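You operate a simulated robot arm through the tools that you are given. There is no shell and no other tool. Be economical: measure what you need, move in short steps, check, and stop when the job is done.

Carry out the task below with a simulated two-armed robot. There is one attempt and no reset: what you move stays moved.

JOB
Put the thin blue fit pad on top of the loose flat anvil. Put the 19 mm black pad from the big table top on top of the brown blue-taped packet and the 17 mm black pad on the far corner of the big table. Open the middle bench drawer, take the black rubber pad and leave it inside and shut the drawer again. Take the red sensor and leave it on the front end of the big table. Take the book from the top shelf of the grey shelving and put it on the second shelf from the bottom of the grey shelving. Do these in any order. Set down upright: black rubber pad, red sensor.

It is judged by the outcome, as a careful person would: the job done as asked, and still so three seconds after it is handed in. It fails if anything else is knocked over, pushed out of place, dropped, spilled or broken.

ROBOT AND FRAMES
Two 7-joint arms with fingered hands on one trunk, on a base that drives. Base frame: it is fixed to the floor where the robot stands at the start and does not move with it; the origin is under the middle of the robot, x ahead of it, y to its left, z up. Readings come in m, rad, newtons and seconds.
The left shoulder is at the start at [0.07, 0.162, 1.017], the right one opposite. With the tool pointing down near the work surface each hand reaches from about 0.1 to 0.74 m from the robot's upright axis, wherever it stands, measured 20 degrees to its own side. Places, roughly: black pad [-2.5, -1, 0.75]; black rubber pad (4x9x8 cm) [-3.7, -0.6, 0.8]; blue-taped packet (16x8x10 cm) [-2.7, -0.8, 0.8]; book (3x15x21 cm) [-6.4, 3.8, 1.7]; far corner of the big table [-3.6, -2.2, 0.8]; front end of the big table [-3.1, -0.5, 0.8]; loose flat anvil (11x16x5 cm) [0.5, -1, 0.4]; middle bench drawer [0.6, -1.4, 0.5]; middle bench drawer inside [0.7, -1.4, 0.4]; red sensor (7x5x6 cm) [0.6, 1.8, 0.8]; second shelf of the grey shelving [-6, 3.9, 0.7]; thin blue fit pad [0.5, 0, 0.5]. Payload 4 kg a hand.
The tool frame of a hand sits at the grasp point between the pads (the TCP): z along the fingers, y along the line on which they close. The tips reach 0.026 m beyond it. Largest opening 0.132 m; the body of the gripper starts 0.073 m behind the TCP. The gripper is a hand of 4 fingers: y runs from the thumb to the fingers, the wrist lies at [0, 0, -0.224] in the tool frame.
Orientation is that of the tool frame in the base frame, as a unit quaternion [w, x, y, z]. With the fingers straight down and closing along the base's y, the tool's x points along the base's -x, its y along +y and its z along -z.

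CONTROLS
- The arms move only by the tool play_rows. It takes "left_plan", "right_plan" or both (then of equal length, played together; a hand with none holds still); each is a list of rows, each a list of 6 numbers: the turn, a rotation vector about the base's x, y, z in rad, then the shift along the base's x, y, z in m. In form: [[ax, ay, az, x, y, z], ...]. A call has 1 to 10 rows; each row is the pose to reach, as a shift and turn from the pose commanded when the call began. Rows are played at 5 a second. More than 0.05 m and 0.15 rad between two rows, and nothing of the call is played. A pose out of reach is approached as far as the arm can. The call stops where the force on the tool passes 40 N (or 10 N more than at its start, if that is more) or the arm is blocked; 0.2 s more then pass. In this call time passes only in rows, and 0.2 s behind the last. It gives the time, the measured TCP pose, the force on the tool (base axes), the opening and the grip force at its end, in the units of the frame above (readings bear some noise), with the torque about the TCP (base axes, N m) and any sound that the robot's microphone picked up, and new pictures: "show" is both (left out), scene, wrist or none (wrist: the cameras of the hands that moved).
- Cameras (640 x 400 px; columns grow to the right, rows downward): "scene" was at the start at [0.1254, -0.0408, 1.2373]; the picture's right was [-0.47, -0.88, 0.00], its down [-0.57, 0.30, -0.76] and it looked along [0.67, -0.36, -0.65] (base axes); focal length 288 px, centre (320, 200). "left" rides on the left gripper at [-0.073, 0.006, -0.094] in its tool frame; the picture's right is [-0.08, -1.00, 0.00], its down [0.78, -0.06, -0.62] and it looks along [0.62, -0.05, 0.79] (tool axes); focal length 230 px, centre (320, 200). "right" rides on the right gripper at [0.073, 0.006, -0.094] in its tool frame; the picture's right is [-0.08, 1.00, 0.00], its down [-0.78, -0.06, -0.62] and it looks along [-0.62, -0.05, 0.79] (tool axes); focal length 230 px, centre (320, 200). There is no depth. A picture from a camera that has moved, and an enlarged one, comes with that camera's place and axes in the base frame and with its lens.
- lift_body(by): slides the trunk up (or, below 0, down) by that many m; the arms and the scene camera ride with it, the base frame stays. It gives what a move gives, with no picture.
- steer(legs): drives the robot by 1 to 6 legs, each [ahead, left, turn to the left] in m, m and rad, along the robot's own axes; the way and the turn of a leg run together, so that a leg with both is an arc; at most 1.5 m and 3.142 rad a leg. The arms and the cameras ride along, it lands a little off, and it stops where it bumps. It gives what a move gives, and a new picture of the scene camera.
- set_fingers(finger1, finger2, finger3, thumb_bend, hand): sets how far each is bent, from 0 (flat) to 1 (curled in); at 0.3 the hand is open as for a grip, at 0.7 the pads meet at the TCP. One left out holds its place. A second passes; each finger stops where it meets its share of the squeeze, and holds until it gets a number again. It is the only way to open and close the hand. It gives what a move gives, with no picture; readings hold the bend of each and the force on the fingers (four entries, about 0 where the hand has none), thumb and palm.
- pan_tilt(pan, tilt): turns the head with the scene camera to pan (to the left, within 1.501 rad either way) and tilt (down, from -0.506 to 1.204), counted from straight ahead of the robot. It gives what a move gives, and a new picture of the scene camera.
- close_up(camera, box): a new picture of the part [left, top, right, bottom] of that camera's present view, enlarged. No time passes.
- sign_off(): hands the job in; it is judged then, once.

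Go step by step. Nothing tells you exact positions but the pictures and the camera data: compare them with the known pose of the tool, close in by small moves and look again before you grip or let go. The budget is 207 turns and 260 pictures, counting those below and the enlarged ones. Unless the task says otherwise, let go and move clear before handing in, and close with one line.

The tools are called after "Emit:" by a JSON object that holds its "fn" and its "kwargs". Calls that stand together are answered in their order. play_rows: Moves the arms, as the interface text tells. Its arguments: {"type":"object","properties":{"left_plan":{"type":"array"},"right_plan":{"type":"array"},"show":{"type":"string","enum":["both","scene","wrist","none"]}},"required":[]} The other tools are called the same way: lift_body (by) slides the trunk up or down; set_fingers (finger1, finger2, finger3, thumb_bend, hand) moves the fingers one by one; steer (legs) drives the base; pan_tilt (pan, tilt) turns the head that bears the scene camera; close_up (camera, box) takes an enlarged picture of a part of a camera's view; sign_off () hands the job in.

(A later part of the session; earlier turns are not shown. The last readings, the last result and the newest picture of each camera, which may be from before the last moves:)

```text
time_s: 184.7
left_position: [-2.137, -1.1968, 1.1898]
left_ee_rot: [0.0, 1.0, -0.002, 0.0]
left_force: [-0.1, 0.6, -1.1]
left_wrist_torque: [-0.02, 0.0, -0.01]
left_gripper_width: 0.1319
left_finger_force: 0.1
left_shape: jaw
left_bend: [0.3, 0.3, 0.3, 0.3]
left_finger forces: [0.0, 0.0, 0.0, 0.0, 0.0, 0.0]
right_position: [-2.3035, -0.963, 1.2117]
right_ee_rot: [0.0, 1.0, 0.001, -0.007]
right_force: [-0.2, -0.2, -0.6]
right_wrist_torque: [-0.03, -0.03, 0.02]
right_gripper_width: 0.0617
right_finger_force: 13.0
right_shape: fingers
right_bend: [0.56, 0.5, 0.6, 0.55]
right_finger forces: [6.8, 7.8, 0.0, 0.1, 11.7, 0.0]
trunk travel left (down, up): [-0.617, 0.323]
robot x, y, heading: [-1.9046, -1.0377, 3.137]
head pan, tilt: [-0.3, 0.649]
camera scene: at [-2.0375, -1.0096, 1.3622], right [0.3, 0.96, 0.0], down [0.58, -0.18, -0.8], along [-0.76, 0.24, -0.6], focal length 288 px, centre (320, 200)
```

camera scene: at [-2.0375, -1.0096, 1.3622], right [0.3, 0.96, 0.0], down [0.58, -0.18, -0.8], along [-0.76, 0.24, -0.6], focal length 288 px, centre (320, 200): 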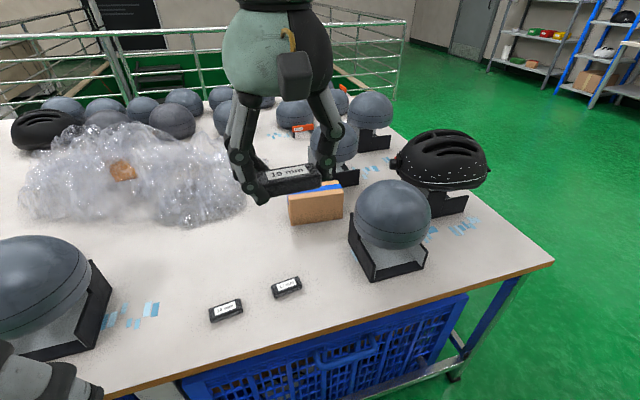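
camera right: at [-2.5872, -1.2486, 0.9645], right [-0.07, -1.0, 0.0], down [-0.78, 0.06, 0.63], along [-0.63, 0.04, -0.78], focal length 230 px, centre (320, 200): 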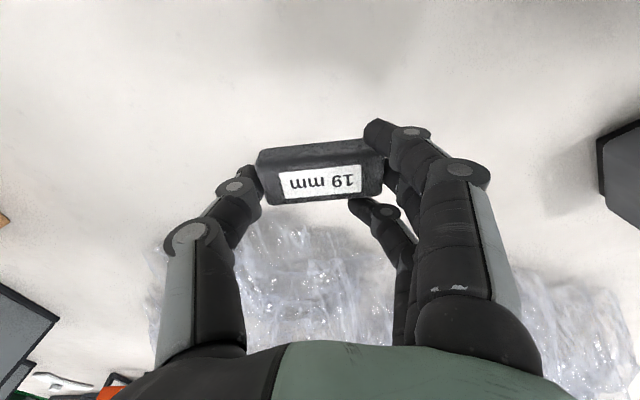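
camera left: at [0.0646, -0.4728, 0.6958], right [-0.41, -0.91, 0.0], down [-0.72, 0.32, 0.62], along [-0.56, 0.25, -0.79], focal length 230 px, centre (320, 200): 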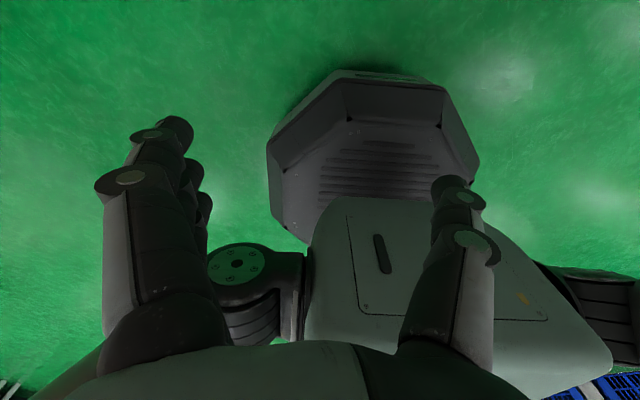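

Packet front face is at x ≈ −2.69, y −0.90…−0.73, top z ≈ 0.875. Rolling forward and extending over it.

Emit:
{"fn": "steer", "kwargs": {"legs": [[0.11, 0, 0]]}}

Emit:
{"fn": "play_rows", "kwargs": {"right_plan": [[0, 0, 0, -0.04, 0, -0.025], [0, 0, 0, -0.08, 0, -0.05], [0, 0, 0, -0.12, 0, -0.075], [0, 0, 0, -0.16, 0, -0.1], [0, 0, 0, -0.2, 0, -0.125], [0, 0, 0, -0.24, 0.02, -0.14], [0, 0, 0, -0.275, 0.05, -0.155], [0, 0, 0, -0.29, 0.08, -0.19], [0, 0, 0, -0.295, 0.11, -0.22], [0, 0, 0, -0.295, 0.125, -0.24]]}}

```text
time_s: 185.9
left_position: [-2.2445, -1.1987, 1.1909]
left_ee_rot: [0.001, 1.0, -0.001, -0.001]
left_force: [-0.5, -0.5, 0.2]
left_wrist_torque: [0.03, -0.01, -0.01]
left_gripper_width: 0.1322
left_finger_force: 0.1
left_shape: jaw
left_bend: [0.3, 0.3, 0.3, 0.3]
left_finger forces: [0.1, 0.0, 0.1, 0.1, 0.0, 0.0]
right_position: [-2.4116, -0.9637, 1.2115]
right_ee_rot: [0.001, 1.0, 0.001, -0.008]
right_force: [-0.5, 0.2, 0.0]
right_wrist_torque: [0.0, 0.01, -0.01]
right_gripper_width: 0.0617
right_finger_force: 13.5
right_shape: fingers
right_bend: [0.56, 0.5, 0.6, 0.55]
right_finger forces: [6.8, 7.7, 0.0, 0.1, 11.8, 0.1]
trunk travel left (down, up): [-0.617, 0.323]
robot x, y, heading: [-2.0118, -1.0354, -3.141]
head pan, tilt: [-0.3, 0.649]
camera scene: at [-2.1454, -1.0104, 1.3623], right [0.3, 0.96, 0.0], down [0.58, -0.18, -0.8], along [-0.76, 0.24, -0.6], focal length 288 px, centre (320, 200)
```

scene: 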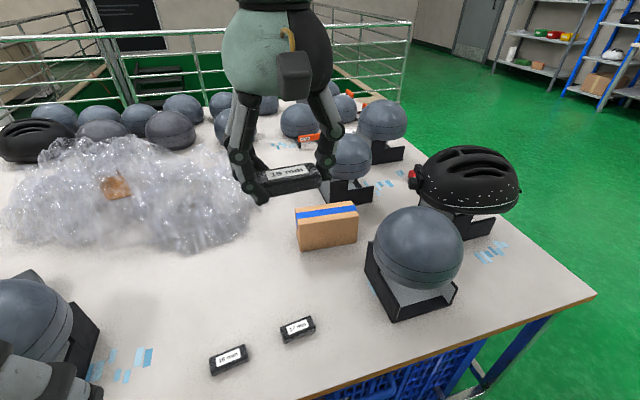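

```text
time_s: 188.1
left_position: [-2.2456, -1.1971, 1.189]
left_ee_rot: [0.0, 1.0, 0.0, -0.001]
left_force: [0.0, 0.1, -0.5]
left_wrist_torque: [0.0, 0.0, 0.01]
left_gripper_width: 0.1321
left_finger_force: 0.1
left_shape: jaw
left_bend: [0.3, 0.3, 0.3, 0.3]
left_finger forces: [0.0, 0.0, 0.0, 0.0, 0.0, 0.0]
right_position: [-2.7061, -0.8382, 0.9694]
right_ee_rot: [0.001, 1.0, 0.003, -0.007]
right_force: [0.8, -0.8, 0.1]
right_wrist_torque: [-0.03, 0.01, 0.03]
right_gripper_width: 0.0615
right_finger_force: 12.8
right_shape: fingers
right_bend: [0.56, 0.5, 0.6, 0.55]
right_finger forces: [6.6, 7.7, 0.0, 0.1, 11.5, 0.0]
trunk travel left (down, up): [-0.617, 0.323]
robot x, y, heading: [-2.0139, -1.0356, -3.139]
head pan, tilt: [-0.3, 0.649]
camera scene: at [-2.1467, -1.0099, 1.3622], right [0.29, 0.96, 0.0], down [0.58, -0.18, -0.8], along [-0.76, 0.23, -0.61], focal length 288 px, centre (320, 200)
camera right: at [-2.6314, -0.8445, 1.0635], right [-0.07, -1.0, 0.0], down [-0.78, 0.06, 0.63], along [-0.63, 0.04, -0.78], focal length 230 px, centre (320, 200)
```

scene: 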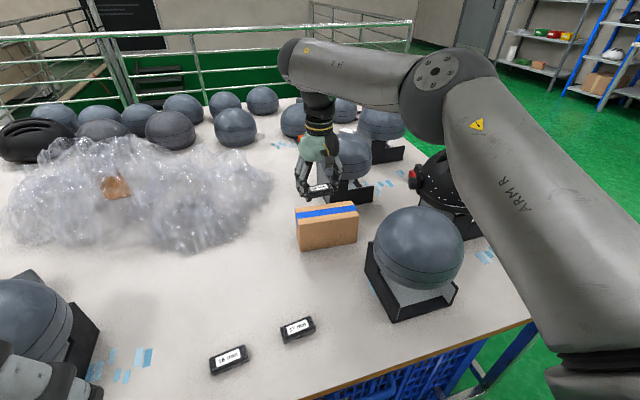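
right: 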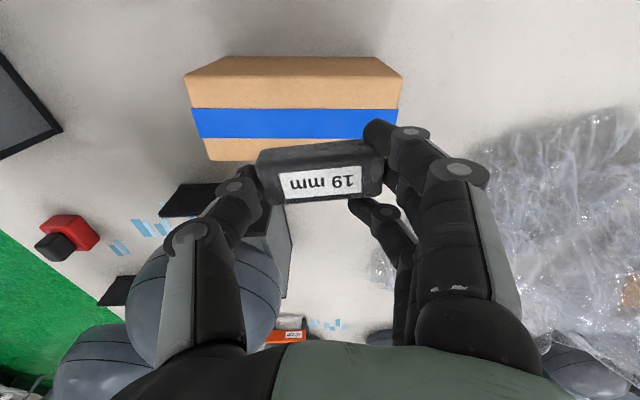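

The packet top spans x −2.667…−2.736, y −0.904…−0.744, so I'm nearly centred. Lowering onto it.

Emit:
{"fn": "play_rows", "kwargs": {"right_plan": [[0, 0, 0, 0.005, 0.008, -0.02], [0, 0, 0, 0.005, 0.008, -0.04], [0, 0, 0, 0.005, 0.008, -0.05], [0, 0, 0, 0.005, 0.008, -0.056], [0, 0, 0, 0.005, 0.008, -0.06]]}}

Emit:
{"fn": "close_up", "kwargs": {"camera": "scene", "box": [260, 150, 400, 260]}}

```text
time_s: 189.3
left_position: [-2.245, -1.1987, 1.1908]
left_ee_rot: [0.0, 1.0, -0.001, -0.001]
left_force: [0.3, 0.2, 0.3]
left_wrist_torque: [-0.03, 0.01, -0.01]
left_gripper_width: 0.1318
left_finger_force: 0.0
left_shape: jaw
left_bend: [0.3, 0.3, 0.3, 0.3]
left_finger forces: [0.1, 0.0, 0.0, 0.1, 0.0, 0.0]
right_position: [-2.7028, -0.8306, 0.9123]
right_ee_rot: [0.001, 1.0, 0.002, -0.009]
right_force: [-0.6, 0.8, 4.9]
right_wrist_torque: [-0.15, -0.12, 0.04]
right_gripper_width: 0.0616
right_finger_force: 16.3
right_shape: fingers
right_bend: [0.56, 0.5, 0.6, 0.55]
right_finger forces: [13.0, 7.3, 0.0, 0.0, 12.3, 0.0]
trunk travel left (down, up): [-0.617, 0.323]
robot x, y, heading: [-2.0145, -1.0344, -3.143]
head pan, tilt: [-0.3, 0.649]
camera scene: at [-2.145, -1.0106, 1.3625], right [0.3, 0.96, 0.0], down [0.58, -0.18, -0.8], along [-0.76, 0.24, -0.6], focal length 288 px, centre (320, 200)
camera right: at [-2.6261, -0.8369, 1.0056], right [-0.07, -1.0, 0.0], down [-0.77, 0.06, 0.63], along [-0.63, 0.04, -0.78], focal length 230 px, centre (320, 200)
```

scene: 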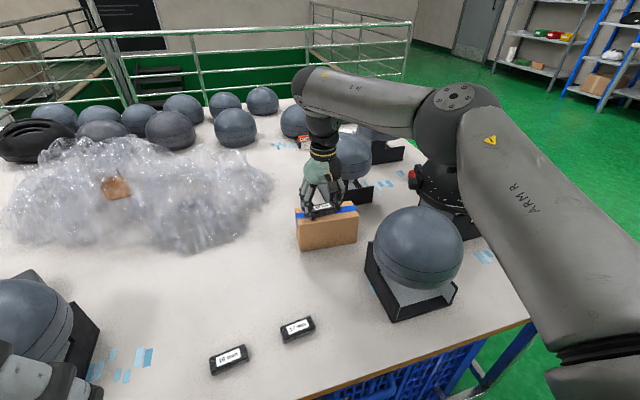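
right: 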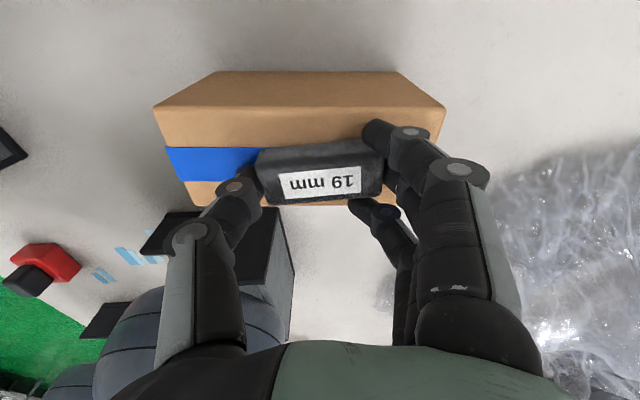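

```text
3.64 times, centred on (330, 205) of scene
camera zoom: at [-2.145, -1.0106, 1.3625], right [0.3, 0.96, 0.0], down [0.58, -0.18, -0.8], along [-0.76, 0.24, -0.6], focal length 1048 px, centre (284, 182)
```

zoom: 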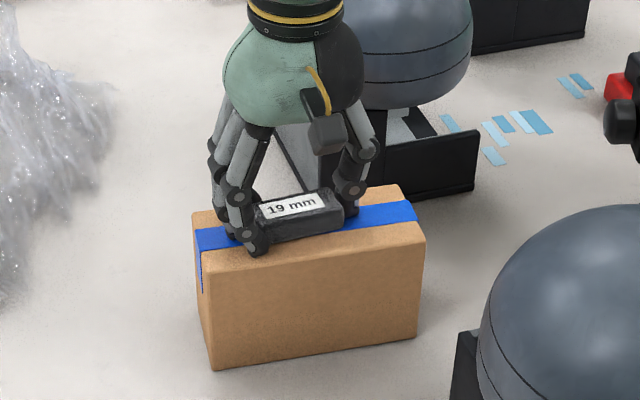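

The pad is in contact on the packet. Opening gently in stages.

Emit:
{"fn": "set_fingers", "kwargs": {"hand": "right", "finger1": 0.5, "finger2": 0.47, "finger3": 0.5, "thumb_bend": 0.5}}

Emit:
{"fn": "play_rows", "kwargs": {"right_plan": [[0, 0, 0, 0, 0, 0.006]], "show": "none"}}

Emit:
{"fn": "set_fingers", "kwargs": {"hand": "right", "finger1": 0.42, "finger2": 0.42, "finger3": 0.42, "thumb_bend": 0.42}}

Emit:
{"fn": "play_rows", "kwargs": {"right_plan": [[0, 0, 0, 0, 0, 0.02], [0, 0, 0, 0, 0, 0.05], [0, 0, 0, 0.02, -0.02, 0.09], [0, 0, 0, 0.05, -0.04, 0.12], [0, 0, 0, 0.08, -0.07, 0.145], [0, 0, 0, 0.11, -0.1, 0.165], [0, 0, 0, 0.15, -0.12, 0.18], [0, 0, 0, 0.19, -0.13, 0.19]]}}

Emit:
{"fn": "close_up", "kwargs": {"camera": "scene", "box": [260, 150, 400, 260]}}

```text
time_s: 190.3
left_position: [-2.2436, -1.1983, 1.191]
left_ee_rot: [0.001, 1.0, 0.0, -0.001]
left_force: [-0.1, -0.1, -0.1]
left_wrist_torque: [0.04, 0.04, -0.02]
left_gripper_width: 0.132
left_finger_force: 0.1
left_shape: jaw
left_bend: [0.3, 0.3, 0.3, 0.3]
left_finger forces: [0.1, 0.1, 0.0, 0.0, 0.0, 0.0]
right_position: [-2.7028, -0.8321, 0.9123]
right_ee_rot: [0.001, 1.0, 0.002, -0.009]
right_force: [-2.2, 2.0, 15.5]
right_wrist_torque: [0.18, -0.12, 0.03]
right_gripper_width: 0.065
right_finger_force: 7.7
right_shape: fingers
right_bend: [0.54, 0.47, 0.5, 0.5]
right_finger forces: [7.5, 0.2, 0.2, 0.0, 7.4, 0.1]
trunk travel left (down, up): [-0.617, 0.323]
robot x, y, heading: [-2.0118, -1.038, -3.145]
head pan, tilt: [-0.3, 0.649]
```

```text
time_s: 190.7
left_position: [-2.2453, -1.1981, 1.1896]
left_ee_rot: [0.0, 1.0, -0.002, -0.001]
left_force: [0.2, -0.2, 0.0]
left_wrist_torque: [0.01, -0.02, -0.02]
left_gripper_width: 0.1317
left_finger_force: 0.2
left_shape: jaw
left_bend: [0.3, 0.3, 0.3, 0.3]
left_finger forces: [0.0, 0.1, 0.0, 0.0, 0.1, 0.0]
right_position: [-2.7022, -0.8321, 0.9159]
right_ee_rot: [0.001, 1.0, 0.004, -0.006]
right_force: [-0.2, -0.1, 0.5]
right_wrist_torque: [0.0, 0.0, 0.01]
right_gripper_width: 0.0701
right_finger_force: 0.3
right_shape: fingers
right_bend: [0.51, 0.47, 0.5, 0.5]
right_finger forces: [0.7, 0.4, 0.5, 0.0, 0.0, 0.1]
trunk travel left (down, up): [-0.617, 0.323]
robot x, y, heading: [-2.0137, -1.0334, -3.135]
head pan, tilt: [-0.3, 0.649]
```

```text
time_s: 191.7
left_position: [-2.2449, -1.198, 1.1905]
left_ee_rot: [0.0, 1.0, 0.0, -0.001]
left_force: [0.3, 0.6, 0.3]
left_wrist_torque: [0.03, -0.02, -0.01]
left_gripper_width: 0.132
left_finger_force: 0.1
left_shape: jaw
left_bend: [0.3, 0.3, 0.3, 0.3]
left_finger forces: [0.0, 0.0, 0.0, 0.0, 0.0, 0.0]
right_position: [-2.7027, -0.83, 0.9172]
right_ee_rot: [0.0, 1.0, 0.002, -0.009]
right_force: [-0.7, 0.0, 0.8]
right_wrist_torque: [0.02, 0.02, 0.01]
right_gripper_width: 0.0966
right_finger_force: 0.1
right_shape: fingers
right_bend: [0.42, 0.42, 0.42, 0.42]
right_finger forces: [0.0, 0.0, 0.1, 0.0, 0.0, 0.0]
trunk travel left (down, up): [-0.617, 0.323]
robot x, y, heading: [-2.0128, -1.035, -3.136]
head pan, tilt: [-0.3, 0.649]
```

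```text
time_s: 193.5
left_position: [-2.2439, -1.1979, 1.191]
left_ee_rot: [-0.001, 1.0, -0.001, -0.002]
left_force: [0.1, -0.4, 0.3]
left_wrist_torque: [0.02, 0.02, 0.0]
left_gripper_width: 0.1319
left_finger_force: 0.1
left_shape: jaw
left_bend: [0.3, 0.3, 0.3, 0.3]
left_finger forces: [0.0, 0.0, 0.0, 0.0, 0.0, 0.0]
right_position: [-2.5104, -0.9601, 1.1102]
right_ee_rot: [0.001, 1.0, 0.002, -0.009]
right_force: [-0.2, 0.2, 0.0]
right_wrist_torque: [-0.03, 0.04, 0.02]
right_gripper_width: 0.0965
right_finger_force: 0.1
right_shape: fingers
right_bend: [0.42, 0.42, 0.42, 0.42]
right_finger forces: [0.0, 0.0, 0.0, 0.0, 0.1, 0.0]
trunk travel left (down, up): [-0.617, 0.323]
robot x, y, heading: [-2.0102, -1.0347, -3.138]
head pan, tilt: [-0.3, 0.649]
camera scene: at [-2.1446, -1.0101, 1.3624], right [0.3, 0.96, 0.0], down [0.58, -0.18, -0.8], along [-0.76, 0.23, -0.6], focal length 288 px, centre (320, 200)
camera right: at [-2.4346, -0.9669, 1.2028], right [-0.07, -1.0, 0.0], down [-0.77, 0.06, 0.63], along [-0.63, 0.04, -0.78], focal length 230 px, centre (320, 200)
```

scene: 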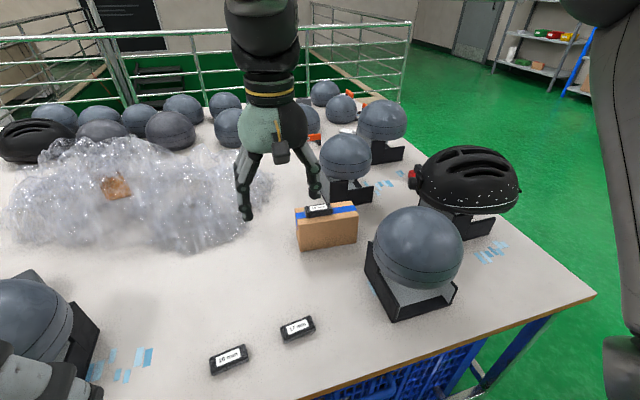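
right: 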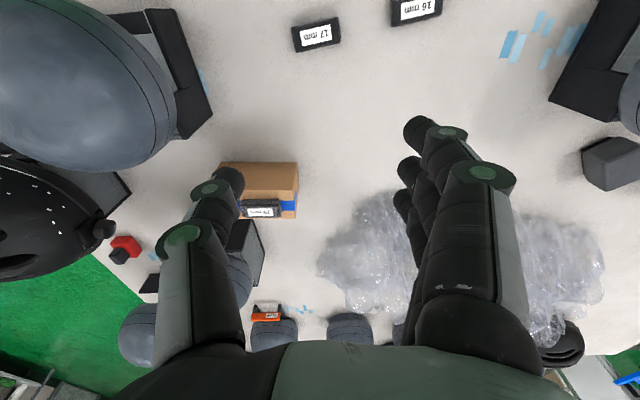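

```text
3.64 times, centred on (330, 205) of scene
camera zoom: at [-2.1446, -1.0101, 1.3624], right [0.3, 0.96, 0.0], down [0.58, -0.18, -0.8], along [-0.76, 0.23, -0.6], focal length 1048 px, centre (284, 182)
```

zoom: 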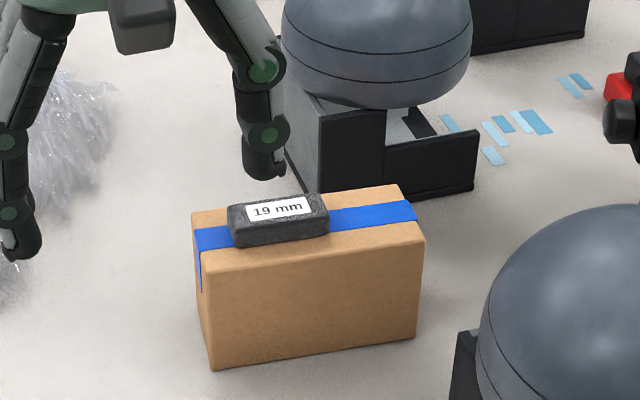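

The 19 mm pad rests on the packet. Next the 17 mm pad at about (−2.461, −0.964); moving above it.

Emit:
{"fn": "play_rows", "kwargs": {"right_plan": [[0, 0, 0, 0.012, -0.001, -0.045], [0, 0, 0, 0.025, -0.002, -0.09], [0, 0, 0, 0.038, -0.003, -0.13], [0, 0, 0, 0.048, -0.004, -0.17], [0, 0, 0, 0.048, -0.004, -0.21]], "show": "wrist"}}

Emit:
{"fn": "close_up", "kwargs": {"camera": "right", "box": [200, 60, 440, 210]}}

```text
time_s: 194.7
left_position: [-2.2459, -1.1975, 1.1897]
left_ee_rot: [0.0, 1.0, -0.001, 0.0]
left_force: [-0.1, 0.2, 0.5]
left_wrist_torque: [0.02, -0.01, 0.0]
left_gripper_width: 0.132
left_finger_force: 0.0
left_shape: jaw
left_bend: [0.3, 0.3, 0.3, 0.3]
left_finger forces: [0.0, 0.1, 0.0, 0.0, 0.1, 0.0]
right_position: [-2.4651, -0.965, 0.897]
right_ee_rot: [0.0, 1.0, 0.002, -0.007]
right_force: [0.1, 1.3, 0.9]
right_wrist_torque: [-0.02, 0.0, -0.05]
right_gripper_width: 0.0968
right_finger_force: 0.0
right_shape: fingers
right_bend: [0.42, 0.42, 0.42, 0.42]
right_finger forces: [0.0, 0.0, 0.0, 0.0, 0.1, 0.1]
trunk travel left (down, up): [-0.617, 0.323]
robot x, y, heading: [-2.0131, -1.0326, -3.14]
head pan, tilt: [-0.3, 0.649]
camera right: at [-2.3899, -0.9713, 0.9903], right [-0.07, -1.0, 0.0], down [-0.78, 0.06, 0.63], along [-0.63, 0.04, -0.78], focal length 230 px, centre (320, 200)
```

right: 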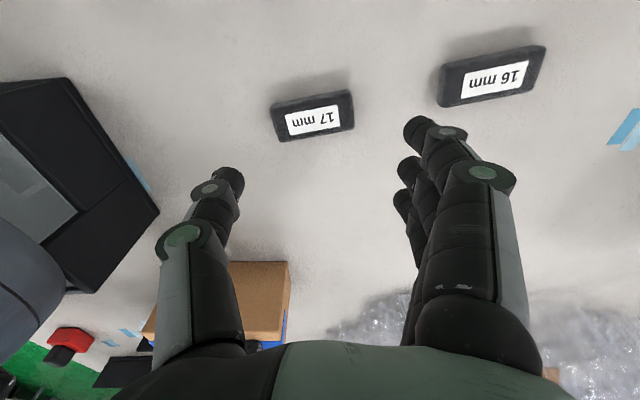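

```text
2.67 times, centred on (320, 135) of right
camera zoom: at [-2.3899, -0.9713, 0.9903], right [-0.07, -1.0, 0.0], down [-0.78, 0.06, 0.63], along [-0.63, 0.04, -0.78], focal length 614 px, centre (320, 373)
```

zoom: 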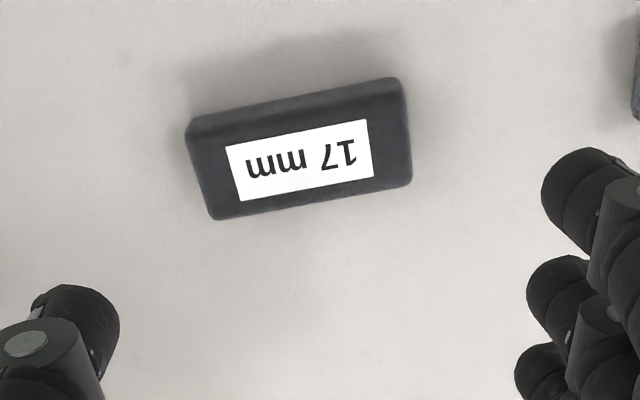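

17 mm pad centre (−2.461, −0.961), turned about 0.11 rad. Aligning and descending.

Emit:
{"fn": "play_rows", "kwargs": {"right_plan": [[0, 0, 0.06, 0.002, 0.002, -0.03], [0, 0, 0.11, 0.004, 0.004, -0.055], [0, 0, 0.11, 0.004, 0.004, -0.075], [0, 0, 0.11, 0.004, 0.004, -0.084]], "show": "wrist"}}

```text
time_s: 195.7
left_position: [-2.2453, -1.1975, 1.1897]
left_ee_rot: [0.0, 1.0, -0.001, -0.001]
left_force: [-1.3, 0.1, -0.8]
left_wrist_torque: [0.04, -0.01, -0.02]
left_gripper_width: 0.1318
left_finger_force: 0.0
left_shape: jaw
left_bend: [0.3, 0.3, 0.3, 0.3]
left_finger forces: [0.0, 0.0, 0.0, 0.0, 0.1, 0.0]
right_position: [-2.4609, -0.9605, 0.8136]
right_ee_rot: [0.002, 0.998, 0.057, -0.008]
right_force: [-0.2, -1.3, -0.3]
right_wrist_torque: [-0.03, 0.01, -0.01]
right_gripper_width: 0.0965
right_finger_force: 0.1
right_shape: fingers
right_bend: [0.42, 0.42, 0.42, 0.42]
right_finger forces: [0.0, 0.0, 0.0, 0.0, 0.0, 0.0]
trunk travel left (down, up): [-0.617, 0.323]
robot x, y, heading: [-2.0114, -1.0345, -3.142]
head pan, tilt: [-0.3, 0.649]
camera right: at [-2.3855, -0.9584, 0.9063], right [0.04, -1.0, 0.0], down [-0.78, -0.03, 0.63], along [-0.63, -0.03, -0.78], focal length 230 px, centre (320, 200)
```

right: 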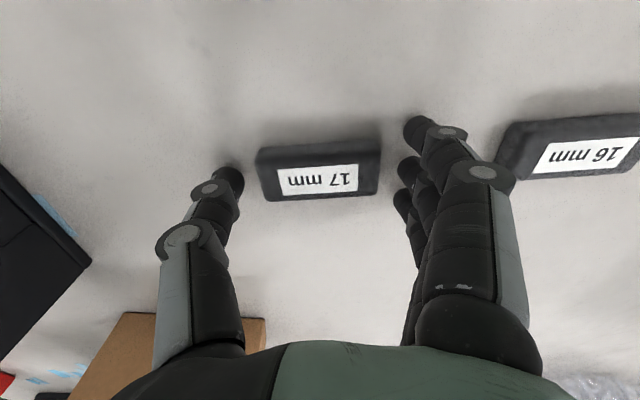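

Well centred. Closing and lifting.

Emit:
{"fn": "set_fingers", "kwargs": {"hand": "right", "finger1": 0.6, "finger2": 0.6, "finger3": 0.6, "thumb_bend": 0.6}}

Emit:
{"fn": "play_rows", "kwargs": {"right_plan": [[0, 0, 0, 0, 0, 0.015], [0, 0, 0, 0, 0, 0.05], [0, 0, 0, 0, 0, 0.09], [0, 0, 0, 0.03, 0, 0.13], [0, 0, 0, 0.06, 0, 0.17], [0, 0, 0, 0.08, 0, 0.21]]}}

```text
time_s: 196.7
left_position: [-2.2436, -1.1972, 1.19]
left_ee_rot: [0.0, 1.0, -0.001, -0.002]
left_force: [-0.2, 0.6, 0.3]
left_wrist_torque: [-0.01, 0.0, 0.0]
left_gripper_width: 0.132
left_finger_force: 0.0
left_shape: jaw
left_bend: [0.3, 0.3, 0.3, 0.3]
left_finger forces: [0.1, 0.1, 0.0, 0.1, 0.0, 0.0]
right_position: [-2.4603, -0.9612, 0.8135]
right_ee_rot: [0.001, 0.998, 0.058, -0.008]
right_force: [-0.9, -0.1, 0.0]
right_wrist_torque: [0.0, 0.01, 0.0]
right_gripper_width: 0.0589
right_finger_force: 12.3
right_shape: fingers
right_bend: [0.57, 0.49, 0.6, 0.55]
right_finger forces: [3.6, 8.8, 0.0, 0.0, 11.4, 0.0]
trunk travel left (down, up): [-0.617, 0.323]
robot x, y, heading: [-2.0128, -1.0345, -3.144]
head pan, tilt: [-0.3, 0.649]
```

```text
time_s: 198.1
left_position: [-2.2443, -1.1989, 1.1905]
left_ee_rot: [-0.001, 1.0, -0.001, -0.002]
left_force: [-0.5, -0.2, 0.1]
left_wrist_torque: [0.01, 0.06, 0.0]
left_gripper_width: 0.1317
left_finger_force: 0.0
left_shape: jaw
left_bend: [0.3, 0.3, 0.3, 0.3]
left_finger forces: [0.1, 0.1, 0.1, 0.0, 0.1, 0.0]
right_position: [-2.3774, -0.9603, 1.0248]
right_ee_rot: [0.002, 0.998, 0.057, -0.008]
right_force: [0.7, -0.4, -0.2]
right_wrist_torque: [0.03, 0.05, -0.01]
right_gripper_width: 0.058
right_finger_force: 11.6
right_shape: fingers
right_bend: [0.57, 0.49, 0.6, 0.55]
right_finger forces: [3.2, 8.8, 0.1, 0.0, 11.2, 0.0]
trunk travel left (down, up): [-0.617, 0.323]
robot x, y, heading: [-2.0139, -1.0331, -3.138]
head pan, tilt: [-0.3, 0.649]
camera scene: at [-2.1447, -1.0105, 1.3623], right [0.3, 0.96, 0.0], down [0.58, -0.18, -0.8], along [-0.76, 0.24, -0.6], focal length 288 px, centre (320, 200)
camera right: at [-2.3021, -0.958, 1.1175], right [0.04, -1.0, 0.0], down [-0.78, -0.03, 0.63], along [-0.63, -0.02, -0.78], focal length 230 px, centre (320, 200)
```

scene: 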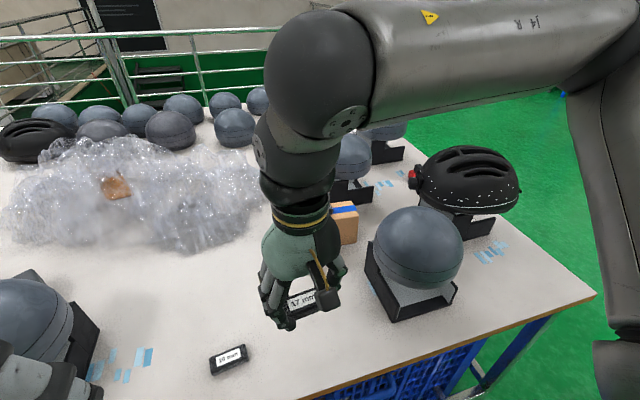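
right: 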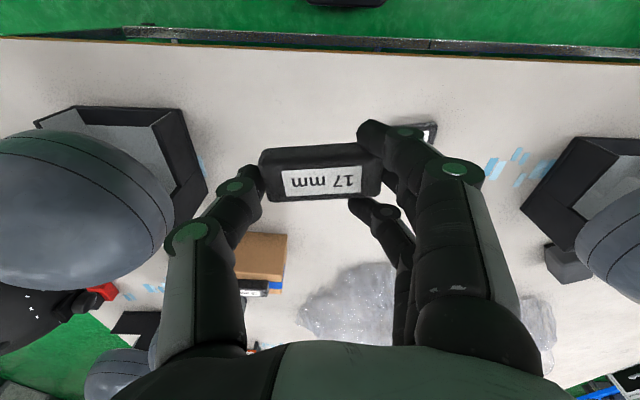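

17 mm pad held. I need to see access to the far corner, so I'll back off and look toward the far end.

Emit:
{"fn": "steer", "kwargs": {"legs": [[-0.5, 0, 0], [0, 0.5, 0]]}}

Emit:
{"fn": "lift_body", "kwargs": {"by": 0.2}}

Emit:
{"fn": "pan_tilt", "kwargs": {"pan": 0.2, "tilt": 0.35}}

Emit:
{"fn": "pan_tilt", "kwargs": {"pan": 0.75, "tilt": 0.35}}

```text
time_s: 203.6
left_position: [-1.7487, -1.6991, 1.19]
left_ee_rot: [0.0, 1.0, -0.003, -0.001]
left_force: [-0.1, 0.3, 0.0]
left_wrist_torque: [-0.01, -0.02, 0.02]
left_gripper_width: 0.132
left_finger_force: 0.1
left_shape: jaw
left_bend: [0.3, 0.3, 0.3, 0.3]
left_finger forces: [0.1, 0.1, 0.0, 0.0, 0.1, 0.0]
right_position: [-1.8825, -1.4619, 1.0244]
right_ee_rot: [0.001, 0.998, 0.056, -0.007]
right_force: [0.1, 0.3, -0.1]
right_wrist_torque: [0.03, -0.01, 0.03]
right_gripper_width: 0.0585
right_finger_force: 12.3
right_shape: fingers
right_bend: [0.57, 0.49, 0.6, 0.55]
right_finger forces: [3.2, 9.0, 0.1, 0.0, 11.1, 0.1]
trunk travel left (down, up): [-0.617, 0.323]
robot x, y, heading: [-1.5142, -1.5353, 3.144]
head pan, tilt: [-0.3, 0.649]
camera scene: at [-1.6497, -1.5123, 1.3622], right [0.3, 0.95, 0.0], down [0.58, -0.18, -0.8], along [-0.76, 0.24, -0.6], focal length 288 px, centre (320, 200)
```

scene: 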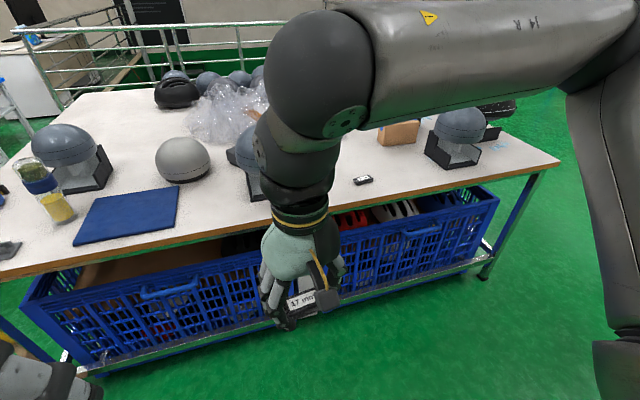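

```text
time_s: 205.7
left_position: [-1.7485, -1.7006, 1.3896]
left_ee_rot: [0.0, 1.0, -0.003, -0.001]
left_force: [-1.1, 0.2, 0.1]
left_wrist_torque: [0.03, -0.04, -0.01]
left_gripper_width: 0.132
left_finger_force: 0.0
left_shape: jaw
left_bend: [0.3, 0.3, 0.3, 0.3]
left_finger forces: [0.0, 0.1, 0.0, 0.1, 0.0, 0.0]
right_position: [-1.8835, -1.4614, 1.2235]
right_ee_rot: [0.001, 0.998, 0.056, -0.008]
right_force: [-0.7, 0.1, -0.7]
right_wrist_torque: [0.02, -0.01, -0.02]
right_gripper_width: 0.0582
right_finger_force: 11.4
right_shape: fingers
right_bend: [0.57, 0.49, 0.6, 0.55]
right_finger forces: [3.2, 8.9, 0.0, 0.0, 11.1, 0.0]
trunk travel left (down, up): [-0.817, 0.123]
robot x, y, heading: [-1.5144, -1.5378, 3.14]
head pan, tilt: [-0.3, 0.649]
```

```text
time_s: 206.7
left_position: [-1.7494, -1.7003, 1.3893]
left_ee_rot: [0.0, 1.0, -0.003, -0.001]
left_force: [0.1, 0.3, -0.2]
left_wrist_torque: [0.01, -0.02, -0.02]
left_gripper_width: 0.1322
left_finger_force: 0.0
left_shape: jaw
left_bend: [0.3, 0.3, 0.3, 0.3]
left_finger forces: [0.0, 0.0, 0.0, 0.1, 0.0, 0.0]
right_position: [-1.8823, -1.4624, 1.2239]
right_ee_rot: [0.001, 0.998, 0.055, -0.007]
right_force: [0.9, 0.1, -0.6]
right_wrist_torque: [-0.03, 0.02, 0.0]
right_gripper_width: 0.0581
right_finger_force: 11.6
right_shape: fingers
right_bend: [0.57, 0.49, 0.6, 0.55]
right_finger forces: [3.2, 8.9, 0.1, 0.0, 11.0, 0.0]
trunk travel left (down, up): [-0.817, 0.123]
robot x, y, heading: [-1.5164, -1.5394, 3.143]
head pan, tilt: [0.201, 0.351]
camera scene: at [-1.6581, -1.5567, 1.5892], right [-0.2, 0.98, 0.0], down [0.34, 0.07, -0.94], along [-0.92, -0.18, -0.34], focal length 288 px, centre (320, 200)
```

scene: 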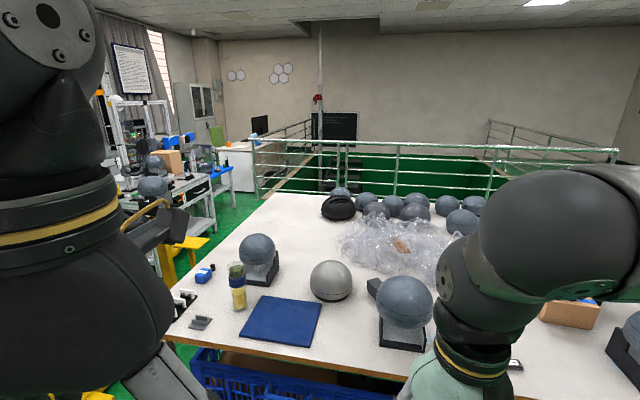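

```text
time_s: 207.6
left_position: [-1.7492, -1.6994, 1.39]
left_ee_rot: [-0.001, 1.0, -0.002, -0.001]
left_force: [0.0, -0.1, -0.3]
left_wrist_torque: [-0.01, 0.02, 0.02]
left_gripper_width: 0.132
left_finger_force: 0.2
left_shape: jaw
left_bend: [0.3, 0.3, 0.3, 0.3]
left_finger forces: [0.0, 0.0, 0.0, 0.0, 0.0, 0.0]
right_position: [-1.8829, -1.4614, 1.2242]
right_ee_rot: [0.003, 0.998, 0.056, -0.008]
right_force: [-0.3, 0.3, -0.4]
right_wrist_torque: [-0.02, 0.01, -0.02]
right_gripper_width: 0.0581
right_finger_force: 11.2
right_shape: fingers
right_bend: [0.57, 0.49, 0.6, 0.55]
right_finger forces: [3.2, 8.9, 0.0, 0.1, 11.1, 0.0]
trunk travel left (down, up): [-0.817, 0.123]
robot x, y, heading: [-1.516, -1.5381, 3.138]
head pan, tilt: [0.75, 0.351]
camera scene: at [-1.6352, -1.6017, 1.5893], right [-0.68, 0.73, 0.0], down [0.25, 0.23, -0.94], along [-0.69, -0.64, -0.34], focal length 288 px, centre (320, 200)
```

scene: 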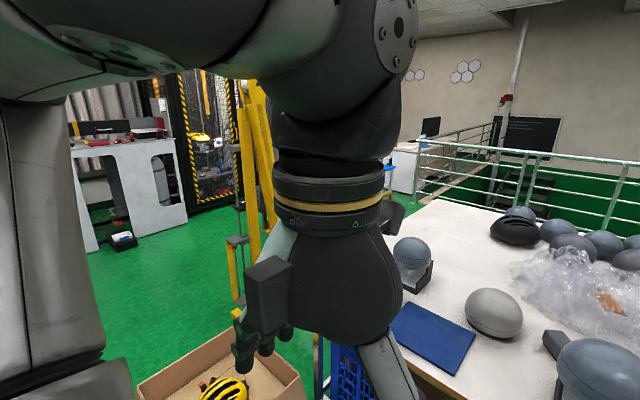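

The table spans x −2.32…−3.89, y −0.32…−2.44, and there is a roughly 2 m aisle between it and the railing on the other side. I'll drive around the front end into that aisle.

Emit:
{"fn": "steer", "kwargs": {"legs": [[0, -1.5, 0], [0, -0.7, 0], [1.5, 0, 0], [1.5, 0, 0]]}}

Emit:
{"fn": "pan_tilt", "kwargs": {"pan": 0.9, "tilt": 0.35}}

```text
time_s: 232.4
left_position: [-4.7174, 0.4821, 1.3894]
left_ee_rot: [0.0, 1.0, 0.001, 0.0]
left_force: [0.0, -0.1, -0.5]
left_wrist_torque: [0.05, -0.02, 0.04]
left_gripper_width: 0.1323
left_finger_force: 0.1
left_shape: jaw
left_bend: [0.3, 0.3, 0.3, 0.3]
left_finger forces: [0.1, 0.1, 0.0, 0.0, 0.0, 0.0]
right_position: [-4.8516, 0.7199, 1.2239]
right_ee_rot: [0.002, 0.998, 0.057, -0.008]
right_force: [0.5, -1.6, 0.1]
right_wrist_torque: [0.01, 0.02, 0.02]
right_gripper_width: 0.0585
right_finger_force: 12.4
right_shape: fingers
right_bend: [0.57, 0.49, 0.6, 0.55]
right_finger forces: [3.2, 8.9, 0.0, 0.0, 11.1, 0.0]
trunk travel left (down, up): [-0.817, 0.123]
robot x, y, heading: [-4.4873, 0.6445, -3.14]
head pan, tilt: [0.75, 0.351]
camera scene: at [-4.6035, 0.581, 1.5893], right [-0.68, 0.73, 0.0], down [0.25, 0.24, -0.94], along [-0.68, -0.64, -0.34], focal length 288 px, centre (320, 200)
```

scene: 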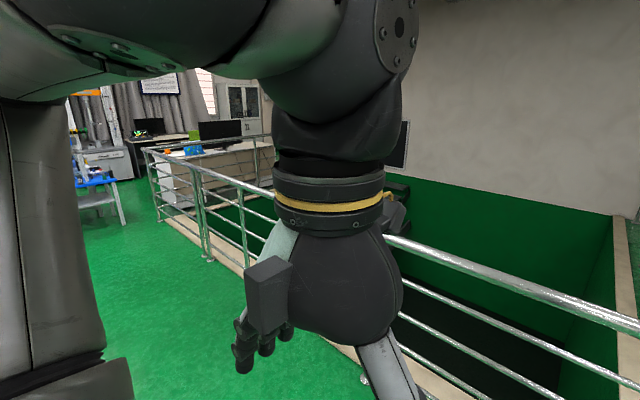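

```text
time_s: 233.1
left_position: [-4.7177, 0.4819, 1.3914]
left_ee_rot: [-0.001, 1.0, 0.001, -0.001]
left_force: [0.9, -0.6, 0.4]
left_wrist_torque: [0.02, 0.01, -0.02]
left_gripper_width: 0.1318
left_finger_force: 0.1
left_shape: jaw
left_bend: [0.3, 0.3, 0.3, 0.3]
left_finger forces: [0.0, 0.0, 0.0, 0.0, 0.0, 0.0]
right_position: [-4.8523, 0.7188, 1.2232]
right_ee_rot: [0.002, 0.998, 0.059, -0.008]
right_force: [-0.4, 0.2, -0.8]
right_wrist_torque: [-0.02, -0.01, 0.02]
right_gripper_width: 0.0584
right_finger_force: 11.4
right_shape: fingers
right_bend: [0.57, 0.49, 0.6, 0.55]
right_finger forces: [3.3, 8.9, 0.0, 0.0, 11.1, 0.1]
trunk travel left (down, up): [-0.817, 0.123]
robot x, y, heading: [-4.4849, 0.649, -3.137]
head pan, tilt: [0.901, 0.351]
camera scene: at [-4.594, 0.5716, 1.5892], right [-0.79, 0.62, 0.0], down [0.21, 0.27, -0.94], along [-0.58, -0.74, -0.34], focal length 288 px, centre (320, 200)
```

scene: 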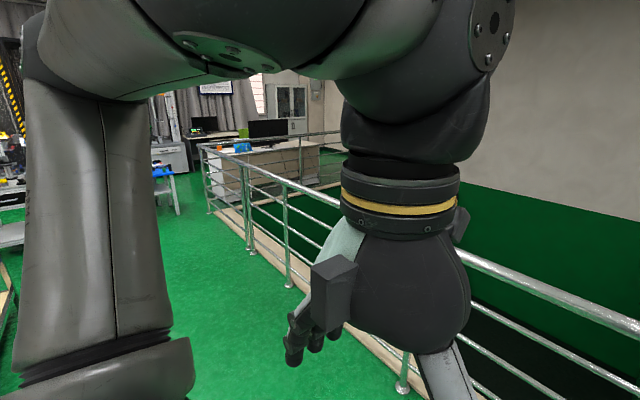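

The aisle is about 1.6 m wide. Turning to face the table's far side and strafing down the aisle, first past the near part to look.

Emit:
{"fn": "steer", "kwargs": {"legs": [[0.12, 0, 0], [0, 0, 3.14], [0, -1.25, 0]]}}

Emit:
{"fn": "pan_tilt", "kwargs": {"pan": -0.3, "tilt": 0.6}}

```text
time_s: 247.6
left_position: [-4.3684, -0.4486, 1.3901]
left_ee_rot: [0.002, -0.004, 1.0, 0.0]
left_force: [-0.1, -0.2, 0.2]
left_wrist_torque: [0.03, -0.01, -0.01]
left_gripper_width: 0.1318
left_finger_force: 0.1
left_shape: jaw
left_bend: [0.3, 0.3, 0.3, 0.3]
left_finger forces: [0.0, 0.0, 0.0, 0.0, 0.0, 0.1]
right_position: [-4.2313, -0.6859, 1.2247]
right_ee_rot: [0.009, -0.062, 0.998, 0.001]
right_force: [0.3, 0.2, 0.2]
right_wrist_torque: [-0.01, 0.0, 0.0]
right_gripper_width: 0.056
right_finger_force: 10.1
right_shape: fingers
right_bend: [0.58, 0.49, 0.6, 0.55]
right_finger forces: [1.8, 9.2, 0.0, 0.0, 10.3, 0.0]
trunk travel left (down, up): [-0.817, 0.123]
robot x, y, heading: [-4.5946, -0.6139, 0.009]
head pan, tilt: [0.901, 0.351]
camera scene: at [-4.4906, -0.5409, 1.5892], right [0.79, -0.61, 0.0], down [-0.21, -0.27, -0.94], along [0.58, 0.74, -0.34], focal length 288 px, centre (320, 200)
```

scene: 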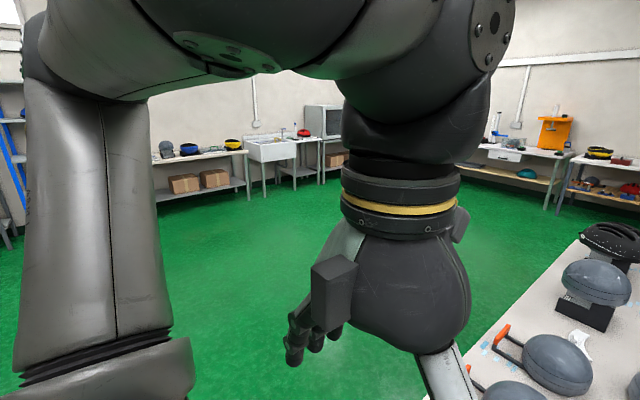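

```text
time_s: 249.0
left_position: [-4.3669, -0.4503, 1.3896]
left_ee_rot: [0.001, -0.004, 1.0, 0.001]
left_force: [0.8, -0.9, 0.5]
left_wrist_torque: [0.0, 0.03, -0.03]
left_gripper_width: 0.1316
left_finger_force: 0.1
left_shape: jaw
left_bend: [0.3, 0.3, 0.3, 0.3]
left_finger forces: [0.1, 0.0, 0.1, 0.0, 0.0, 0.1]
right_position: [-4.2314, -0.6843, 1.2244]
right_ee_rot: [0.007, -0.062, 0.998, 0.001]
right_force: [0.2, 0.5, -0.2]
right_wrist_torque: [-0.06, -0.02, -0.02]
right_gripper_width: 0.0556
right_finger_force: 10.7
right_shape: fingers
right_bend: [0.58, 0.49, 0.6, 0.55]
right_finger forces: [1.8, 9.2, 0.0, 0.1, 10.3, 0.1]
trunk travel left (down, up): [-0.817, 0.123]
robot x, y, heading: [-4.5991, -0.6141, 0.012]
head pan, tilt: [-0.3, 0.6]
camera scene: at [-4.463, -0.6406, 1.5665], right [-0.29, -0.96, 0.0], down [-0.54, 0.16, -0.83], along [0.79, -0.24, -0.56], focal length 288 px, centre (320, 200)
```

scene: 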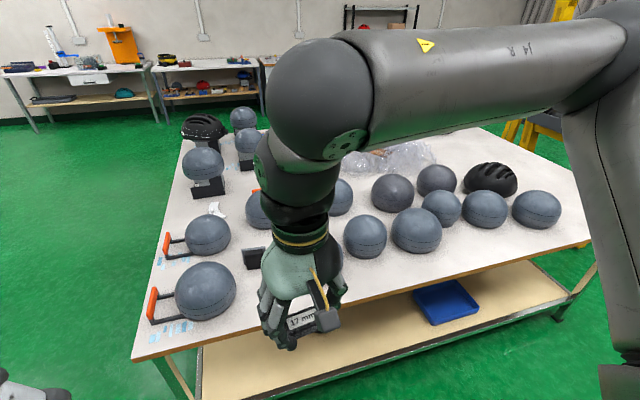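

A black upright block, likely the rubber pad, is partly hidden by my hand at (255, 258). First, the far corner: continue strafing.

Emit:
{"fn": "steer", "kwargs": {"legs": [[0, -1.5, -0.01]]}}

Emit:
{"fn": "pan_tilt", "kwargs": {"pan": 0.2, "tilt": 0.65}}

```text
time_s: 256.5
left_position: [-4.3566, -1.9478, 1.3898]
left_ee_rot: [0.001, -0.002, 1.0, 0.0]
left_force: [0.3, 0.5, 0.6]
left_wrist_torque: [0.01, 0.04, 0.02]
left_gripper_width: 0.1321
left_finger_force: 0.1
left_shape: jaw
left_bend: [0.3, 0.3, 0.3, 0.3]
left_finger forces: [0.0, 0.0, 0.0, 0.0, 0.0, 0.1]
right_position: [-4.2194, -2.184, 1.2242]
right_ee_rot: [0.008, -0.06, 0.998, 0.001]
right_force: [0.1, 0.6, 0.4]
right_wrist_torque: [0.0, 0.02, 0.04]
right_gripper_width: 0.0556
right_finger_force: 11.1
right_shape: fingers
right_bend: [0.58, 0.49, 0.6, 0.55]
right_finger forces: [1.8, 9.2, 0.1, 0.0, 10.4, 0.0]
trunk travel left (down, up): [-0.817, 0.123]
robot x, y, heading: [-4.5868, -2.1152, 0.006]
head pan, tilt: [-0.3, 0.6]
camera scene: at [-4.4518, -2.138, 1.5665], right [-0.29, -0.96, 0.0], down [-0.54, 0.16, -0.83], along [0.79, -0.24, -0.56], focal length 288 px, centre (320, 200)
```

scene: 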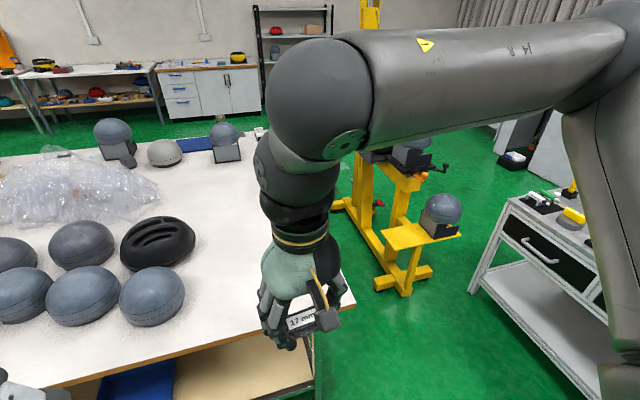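

```text
time_s: 257.4
left_position: [-4.356, -1.9476, 1.3909]
left_ee_rot: [0.0, -0.002, 1.0, -0.001]
left_force: [0.9, 0.2, -0.6]
left_wrist_torque: [-0.01, -0.02, 0.01]
left_gripper_width: 0.1317
left_finger_force: 0.1
left_shape: jaw
left_bend: [0.3, 0.3, 0.3, 0.3]
left_finger forces: [0.0, 0.1, 0.0, 0.0, 0.0, 0.1]
right_position: [-4.2204, -2.1847, 1.2242]
right_ee_rot: [0.007, -0.059, 0.998, 0.001]
right_force: [0.7, 0.6, -0.4]
right_wrist_torque: [-0.01, -0.03, 0.01]
right_gripper_width: 0.0557
right_finger_force: 10.5
right_shape: fingers
right_bend: [0.58, 0.49, 0.6, 0.55]
right_finger forces: [1.8, 9.1, 0.0, 0.0, 10.2, 0.0]
trunk travel left (down, up): [-0.817, 0.123]
robot x, y, heading: [-4.5846, -2.1108, 0.007]
head pan, tilt: [0.201, 0.649]
camera scene: at [-4.4514, -2.0955, 1.5622], right [0.2, -0.98, 0.0], down [-0.59, -0.12, -0.8], along [0.78, 0.16, -0.6], focal length 288 px, centre (320, 200)
```

scene: 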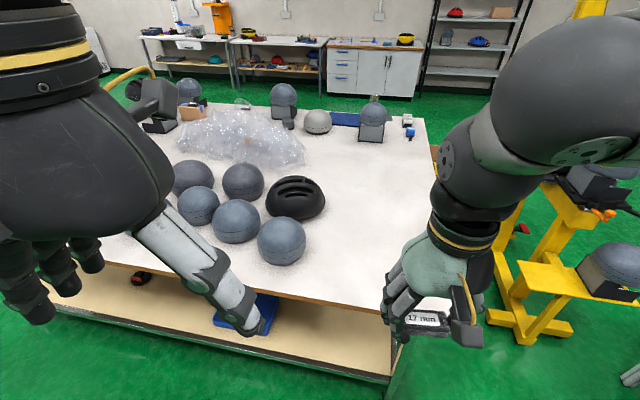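

The far corner area around (−3.70, −2.25) is free. Lowering the trunk and rolling toward the table.

Emit:
{"fn": "lift_body", "kwargs": {"by": -0.28}}

Emit:
{"fn": "steer", "kwargs": {"legs": [[0.31, 0, 0]]}}

Emit:
{"fn": "play_rows", "kwargs": {"right_plan": [[0, 0, 0, 0.04, -0.012, 0], [0, 0, 0, 0.08, -0.025, -0.01], [0, 0, 0, 0.12, -0.038, -0.025], [0, 0, 0, 0.16, -0.05, -0.04], [0, 0, 0, 0.2, -0.06, -0.06]]}}

```text
time_s: 260.2
left_position: [-4.3562, -1.9497, 1.1093]
left_ee_rot: [0.002, -0.002, 1.0, -0.001]
left_force: [0.2, 0.1, 0.7]
left_wrist_torque: [-0.01, 0.02, -0.05]
left_gripper_width: 0.1318
left_finger_force: 0.1
left_shape: jaw
left_bend: [0.3, 0.3, 0.3, 0.3]
left_finger forces: [0.0, 0.0, 0.1, 0.0, 0.0, 0.0]
right_position: [-4.2204, -2.1848, 0.945]
right_ee_rot: [0.007, -0.059, 0.998, 0.001]
right_force: [-1.2, -0.9, -0.8]
right_wrist_torque: [0.02, 0.02, 0.02]
right_gripper_width: 0.0556
right_finger_force: 10.8
right_shape: fingers
right_bend: [0.58, 0.49, 0.6, 0.55]
right_finger forces: [1.8, 9.0, 0.0, 0.0, 10.3, 0.0]
trunk travel left (down, up): [-0.537, 0.403]
robot x, y, heading: [-4.5815, -2.1092, 0.01]
head pan, tilt: [0.201, 0.649]
```

```text
time_s: 262.3
left_position: [-4.0443, -1.9448, 1.1096]
left_ee_rot: [0.001, -0.004, 1.0, 0.0]
left_force: [0.0, -0.2, -0.1]
left_wrist_torque: [-0.02, -0.01, 0.01]
left_gripper_width: 0.1317
left_finger_force: 0.0
left_shape: jaw
left_bend: [0.3, 0.3, 0.3, 0.3]
left_finger forces: [0.0, 0.1, 0.0, 0.0, 0.1, 0.0]
right_position: [-3.9085, -2.1799, 0.9443]
right_ee_rot: [0.008, -0.061, 0.998, 0.002]
right_force: [0.5, -0.6, 0.5]
right_wrist_torque: [0.0, -0.02, 0.0]
right_gripper_width: 0.0561
right_finger_force: 10.9
right_shape: fingers
right_bend: [0.58, 0.49, 0.6, 0.55]
right_finger forces: [1.8, 9.0, 0.1, 0.0, 10.2, 0.0]
trunk travel left (down, up): [-0.537, 0.403]
robot x, y, heading: [-4.2809, -2.1071, 0.011]
head pan, tilt: [0.201, 0.649]
camera scene: at [-4.1398, -2.0927, 1.2822], right [0.21, -0.98, 0.0], down [-0.59, -0.13, -0.8], along [0.78, 0.17, -0.6], focal length 288 px, centre (320, 200)
```

scene: 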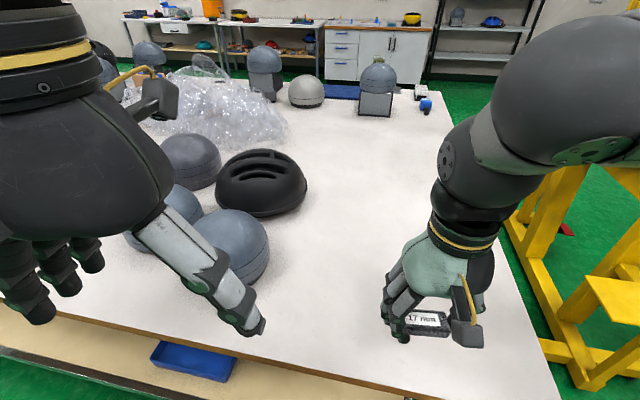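

```text
time_s: 263.5
left_position: [-4.0434, -1.9455, 1.1098]
left_ee_rot: [0.0, -0.003, 1.0, -0.001]
left_force: [0.5, -0.3, 0.1]
left_wrist_torque: [0.03, 0.04, -0.02]
left_gripper_width: 0.1318
left_finger_force: 0.1
left_shape: jaw
left_bend: [0.3, 0.3, 0.3, 0.3]
left_finger forces: [0.1, 0.0, 0.0, 0.0, 0.0, 0.0]
right_position: [-3.7073, -2.2416, 0.8828]
right_ee_rot: [0.007, -0.061, 0.998, 0.002]
right_force: [-0.9, -0.1, 0.0]
right_wrist_torque: [-0.02, 0.02, 0.03]
right_gripper_width: 0.0559
right_finger_force: 10.4
right_shape: fingers
right_bend: [0.58, 0.49, 0.6, 0.55]
right_finger forces: [1.7, 9.1, 0.1, 0.0, 10.3, 0.0]
trunk travel left (down, up): [-0.537, 0.403]
robot x, y, heading: [-4.276, -2.1089, 0.007]
head pan, tilt: [0.201, 0.649]
camera scene: at [-4.1382, -2.0927, 1.282], right [0.21, -0.98, 0.0], down [-0.59, -0.13, -0.8], along [0.78, 0.17, -0.61], focal length 288 px, centre (320, 200)
camera right: at [-3.7806, -2.2454, 0.9757], right [-0.05, 1.0, 0.0], down [0.78, 0.03, 0.63], along [0.63, 0.03, -0.78], focal length 230 px, centre (320, 200)
```

scene: 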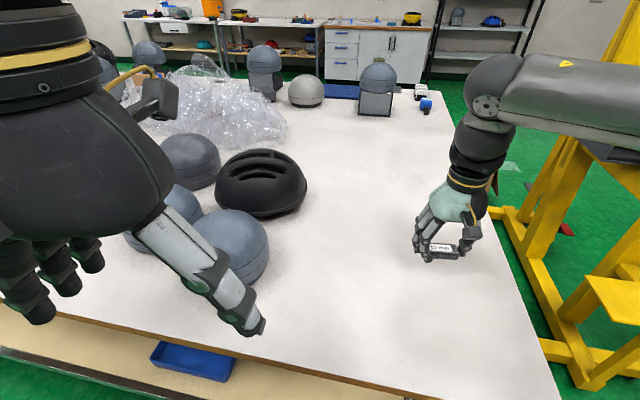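
right: 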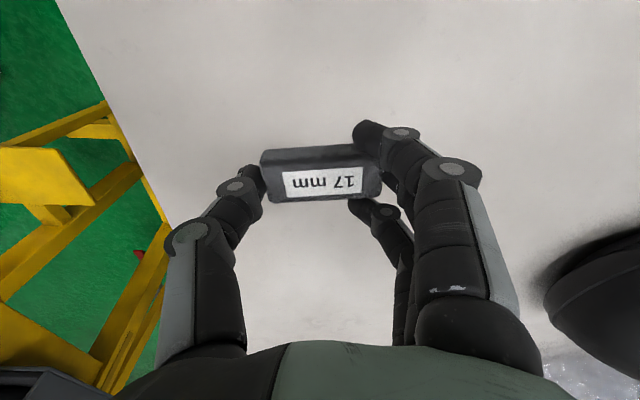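

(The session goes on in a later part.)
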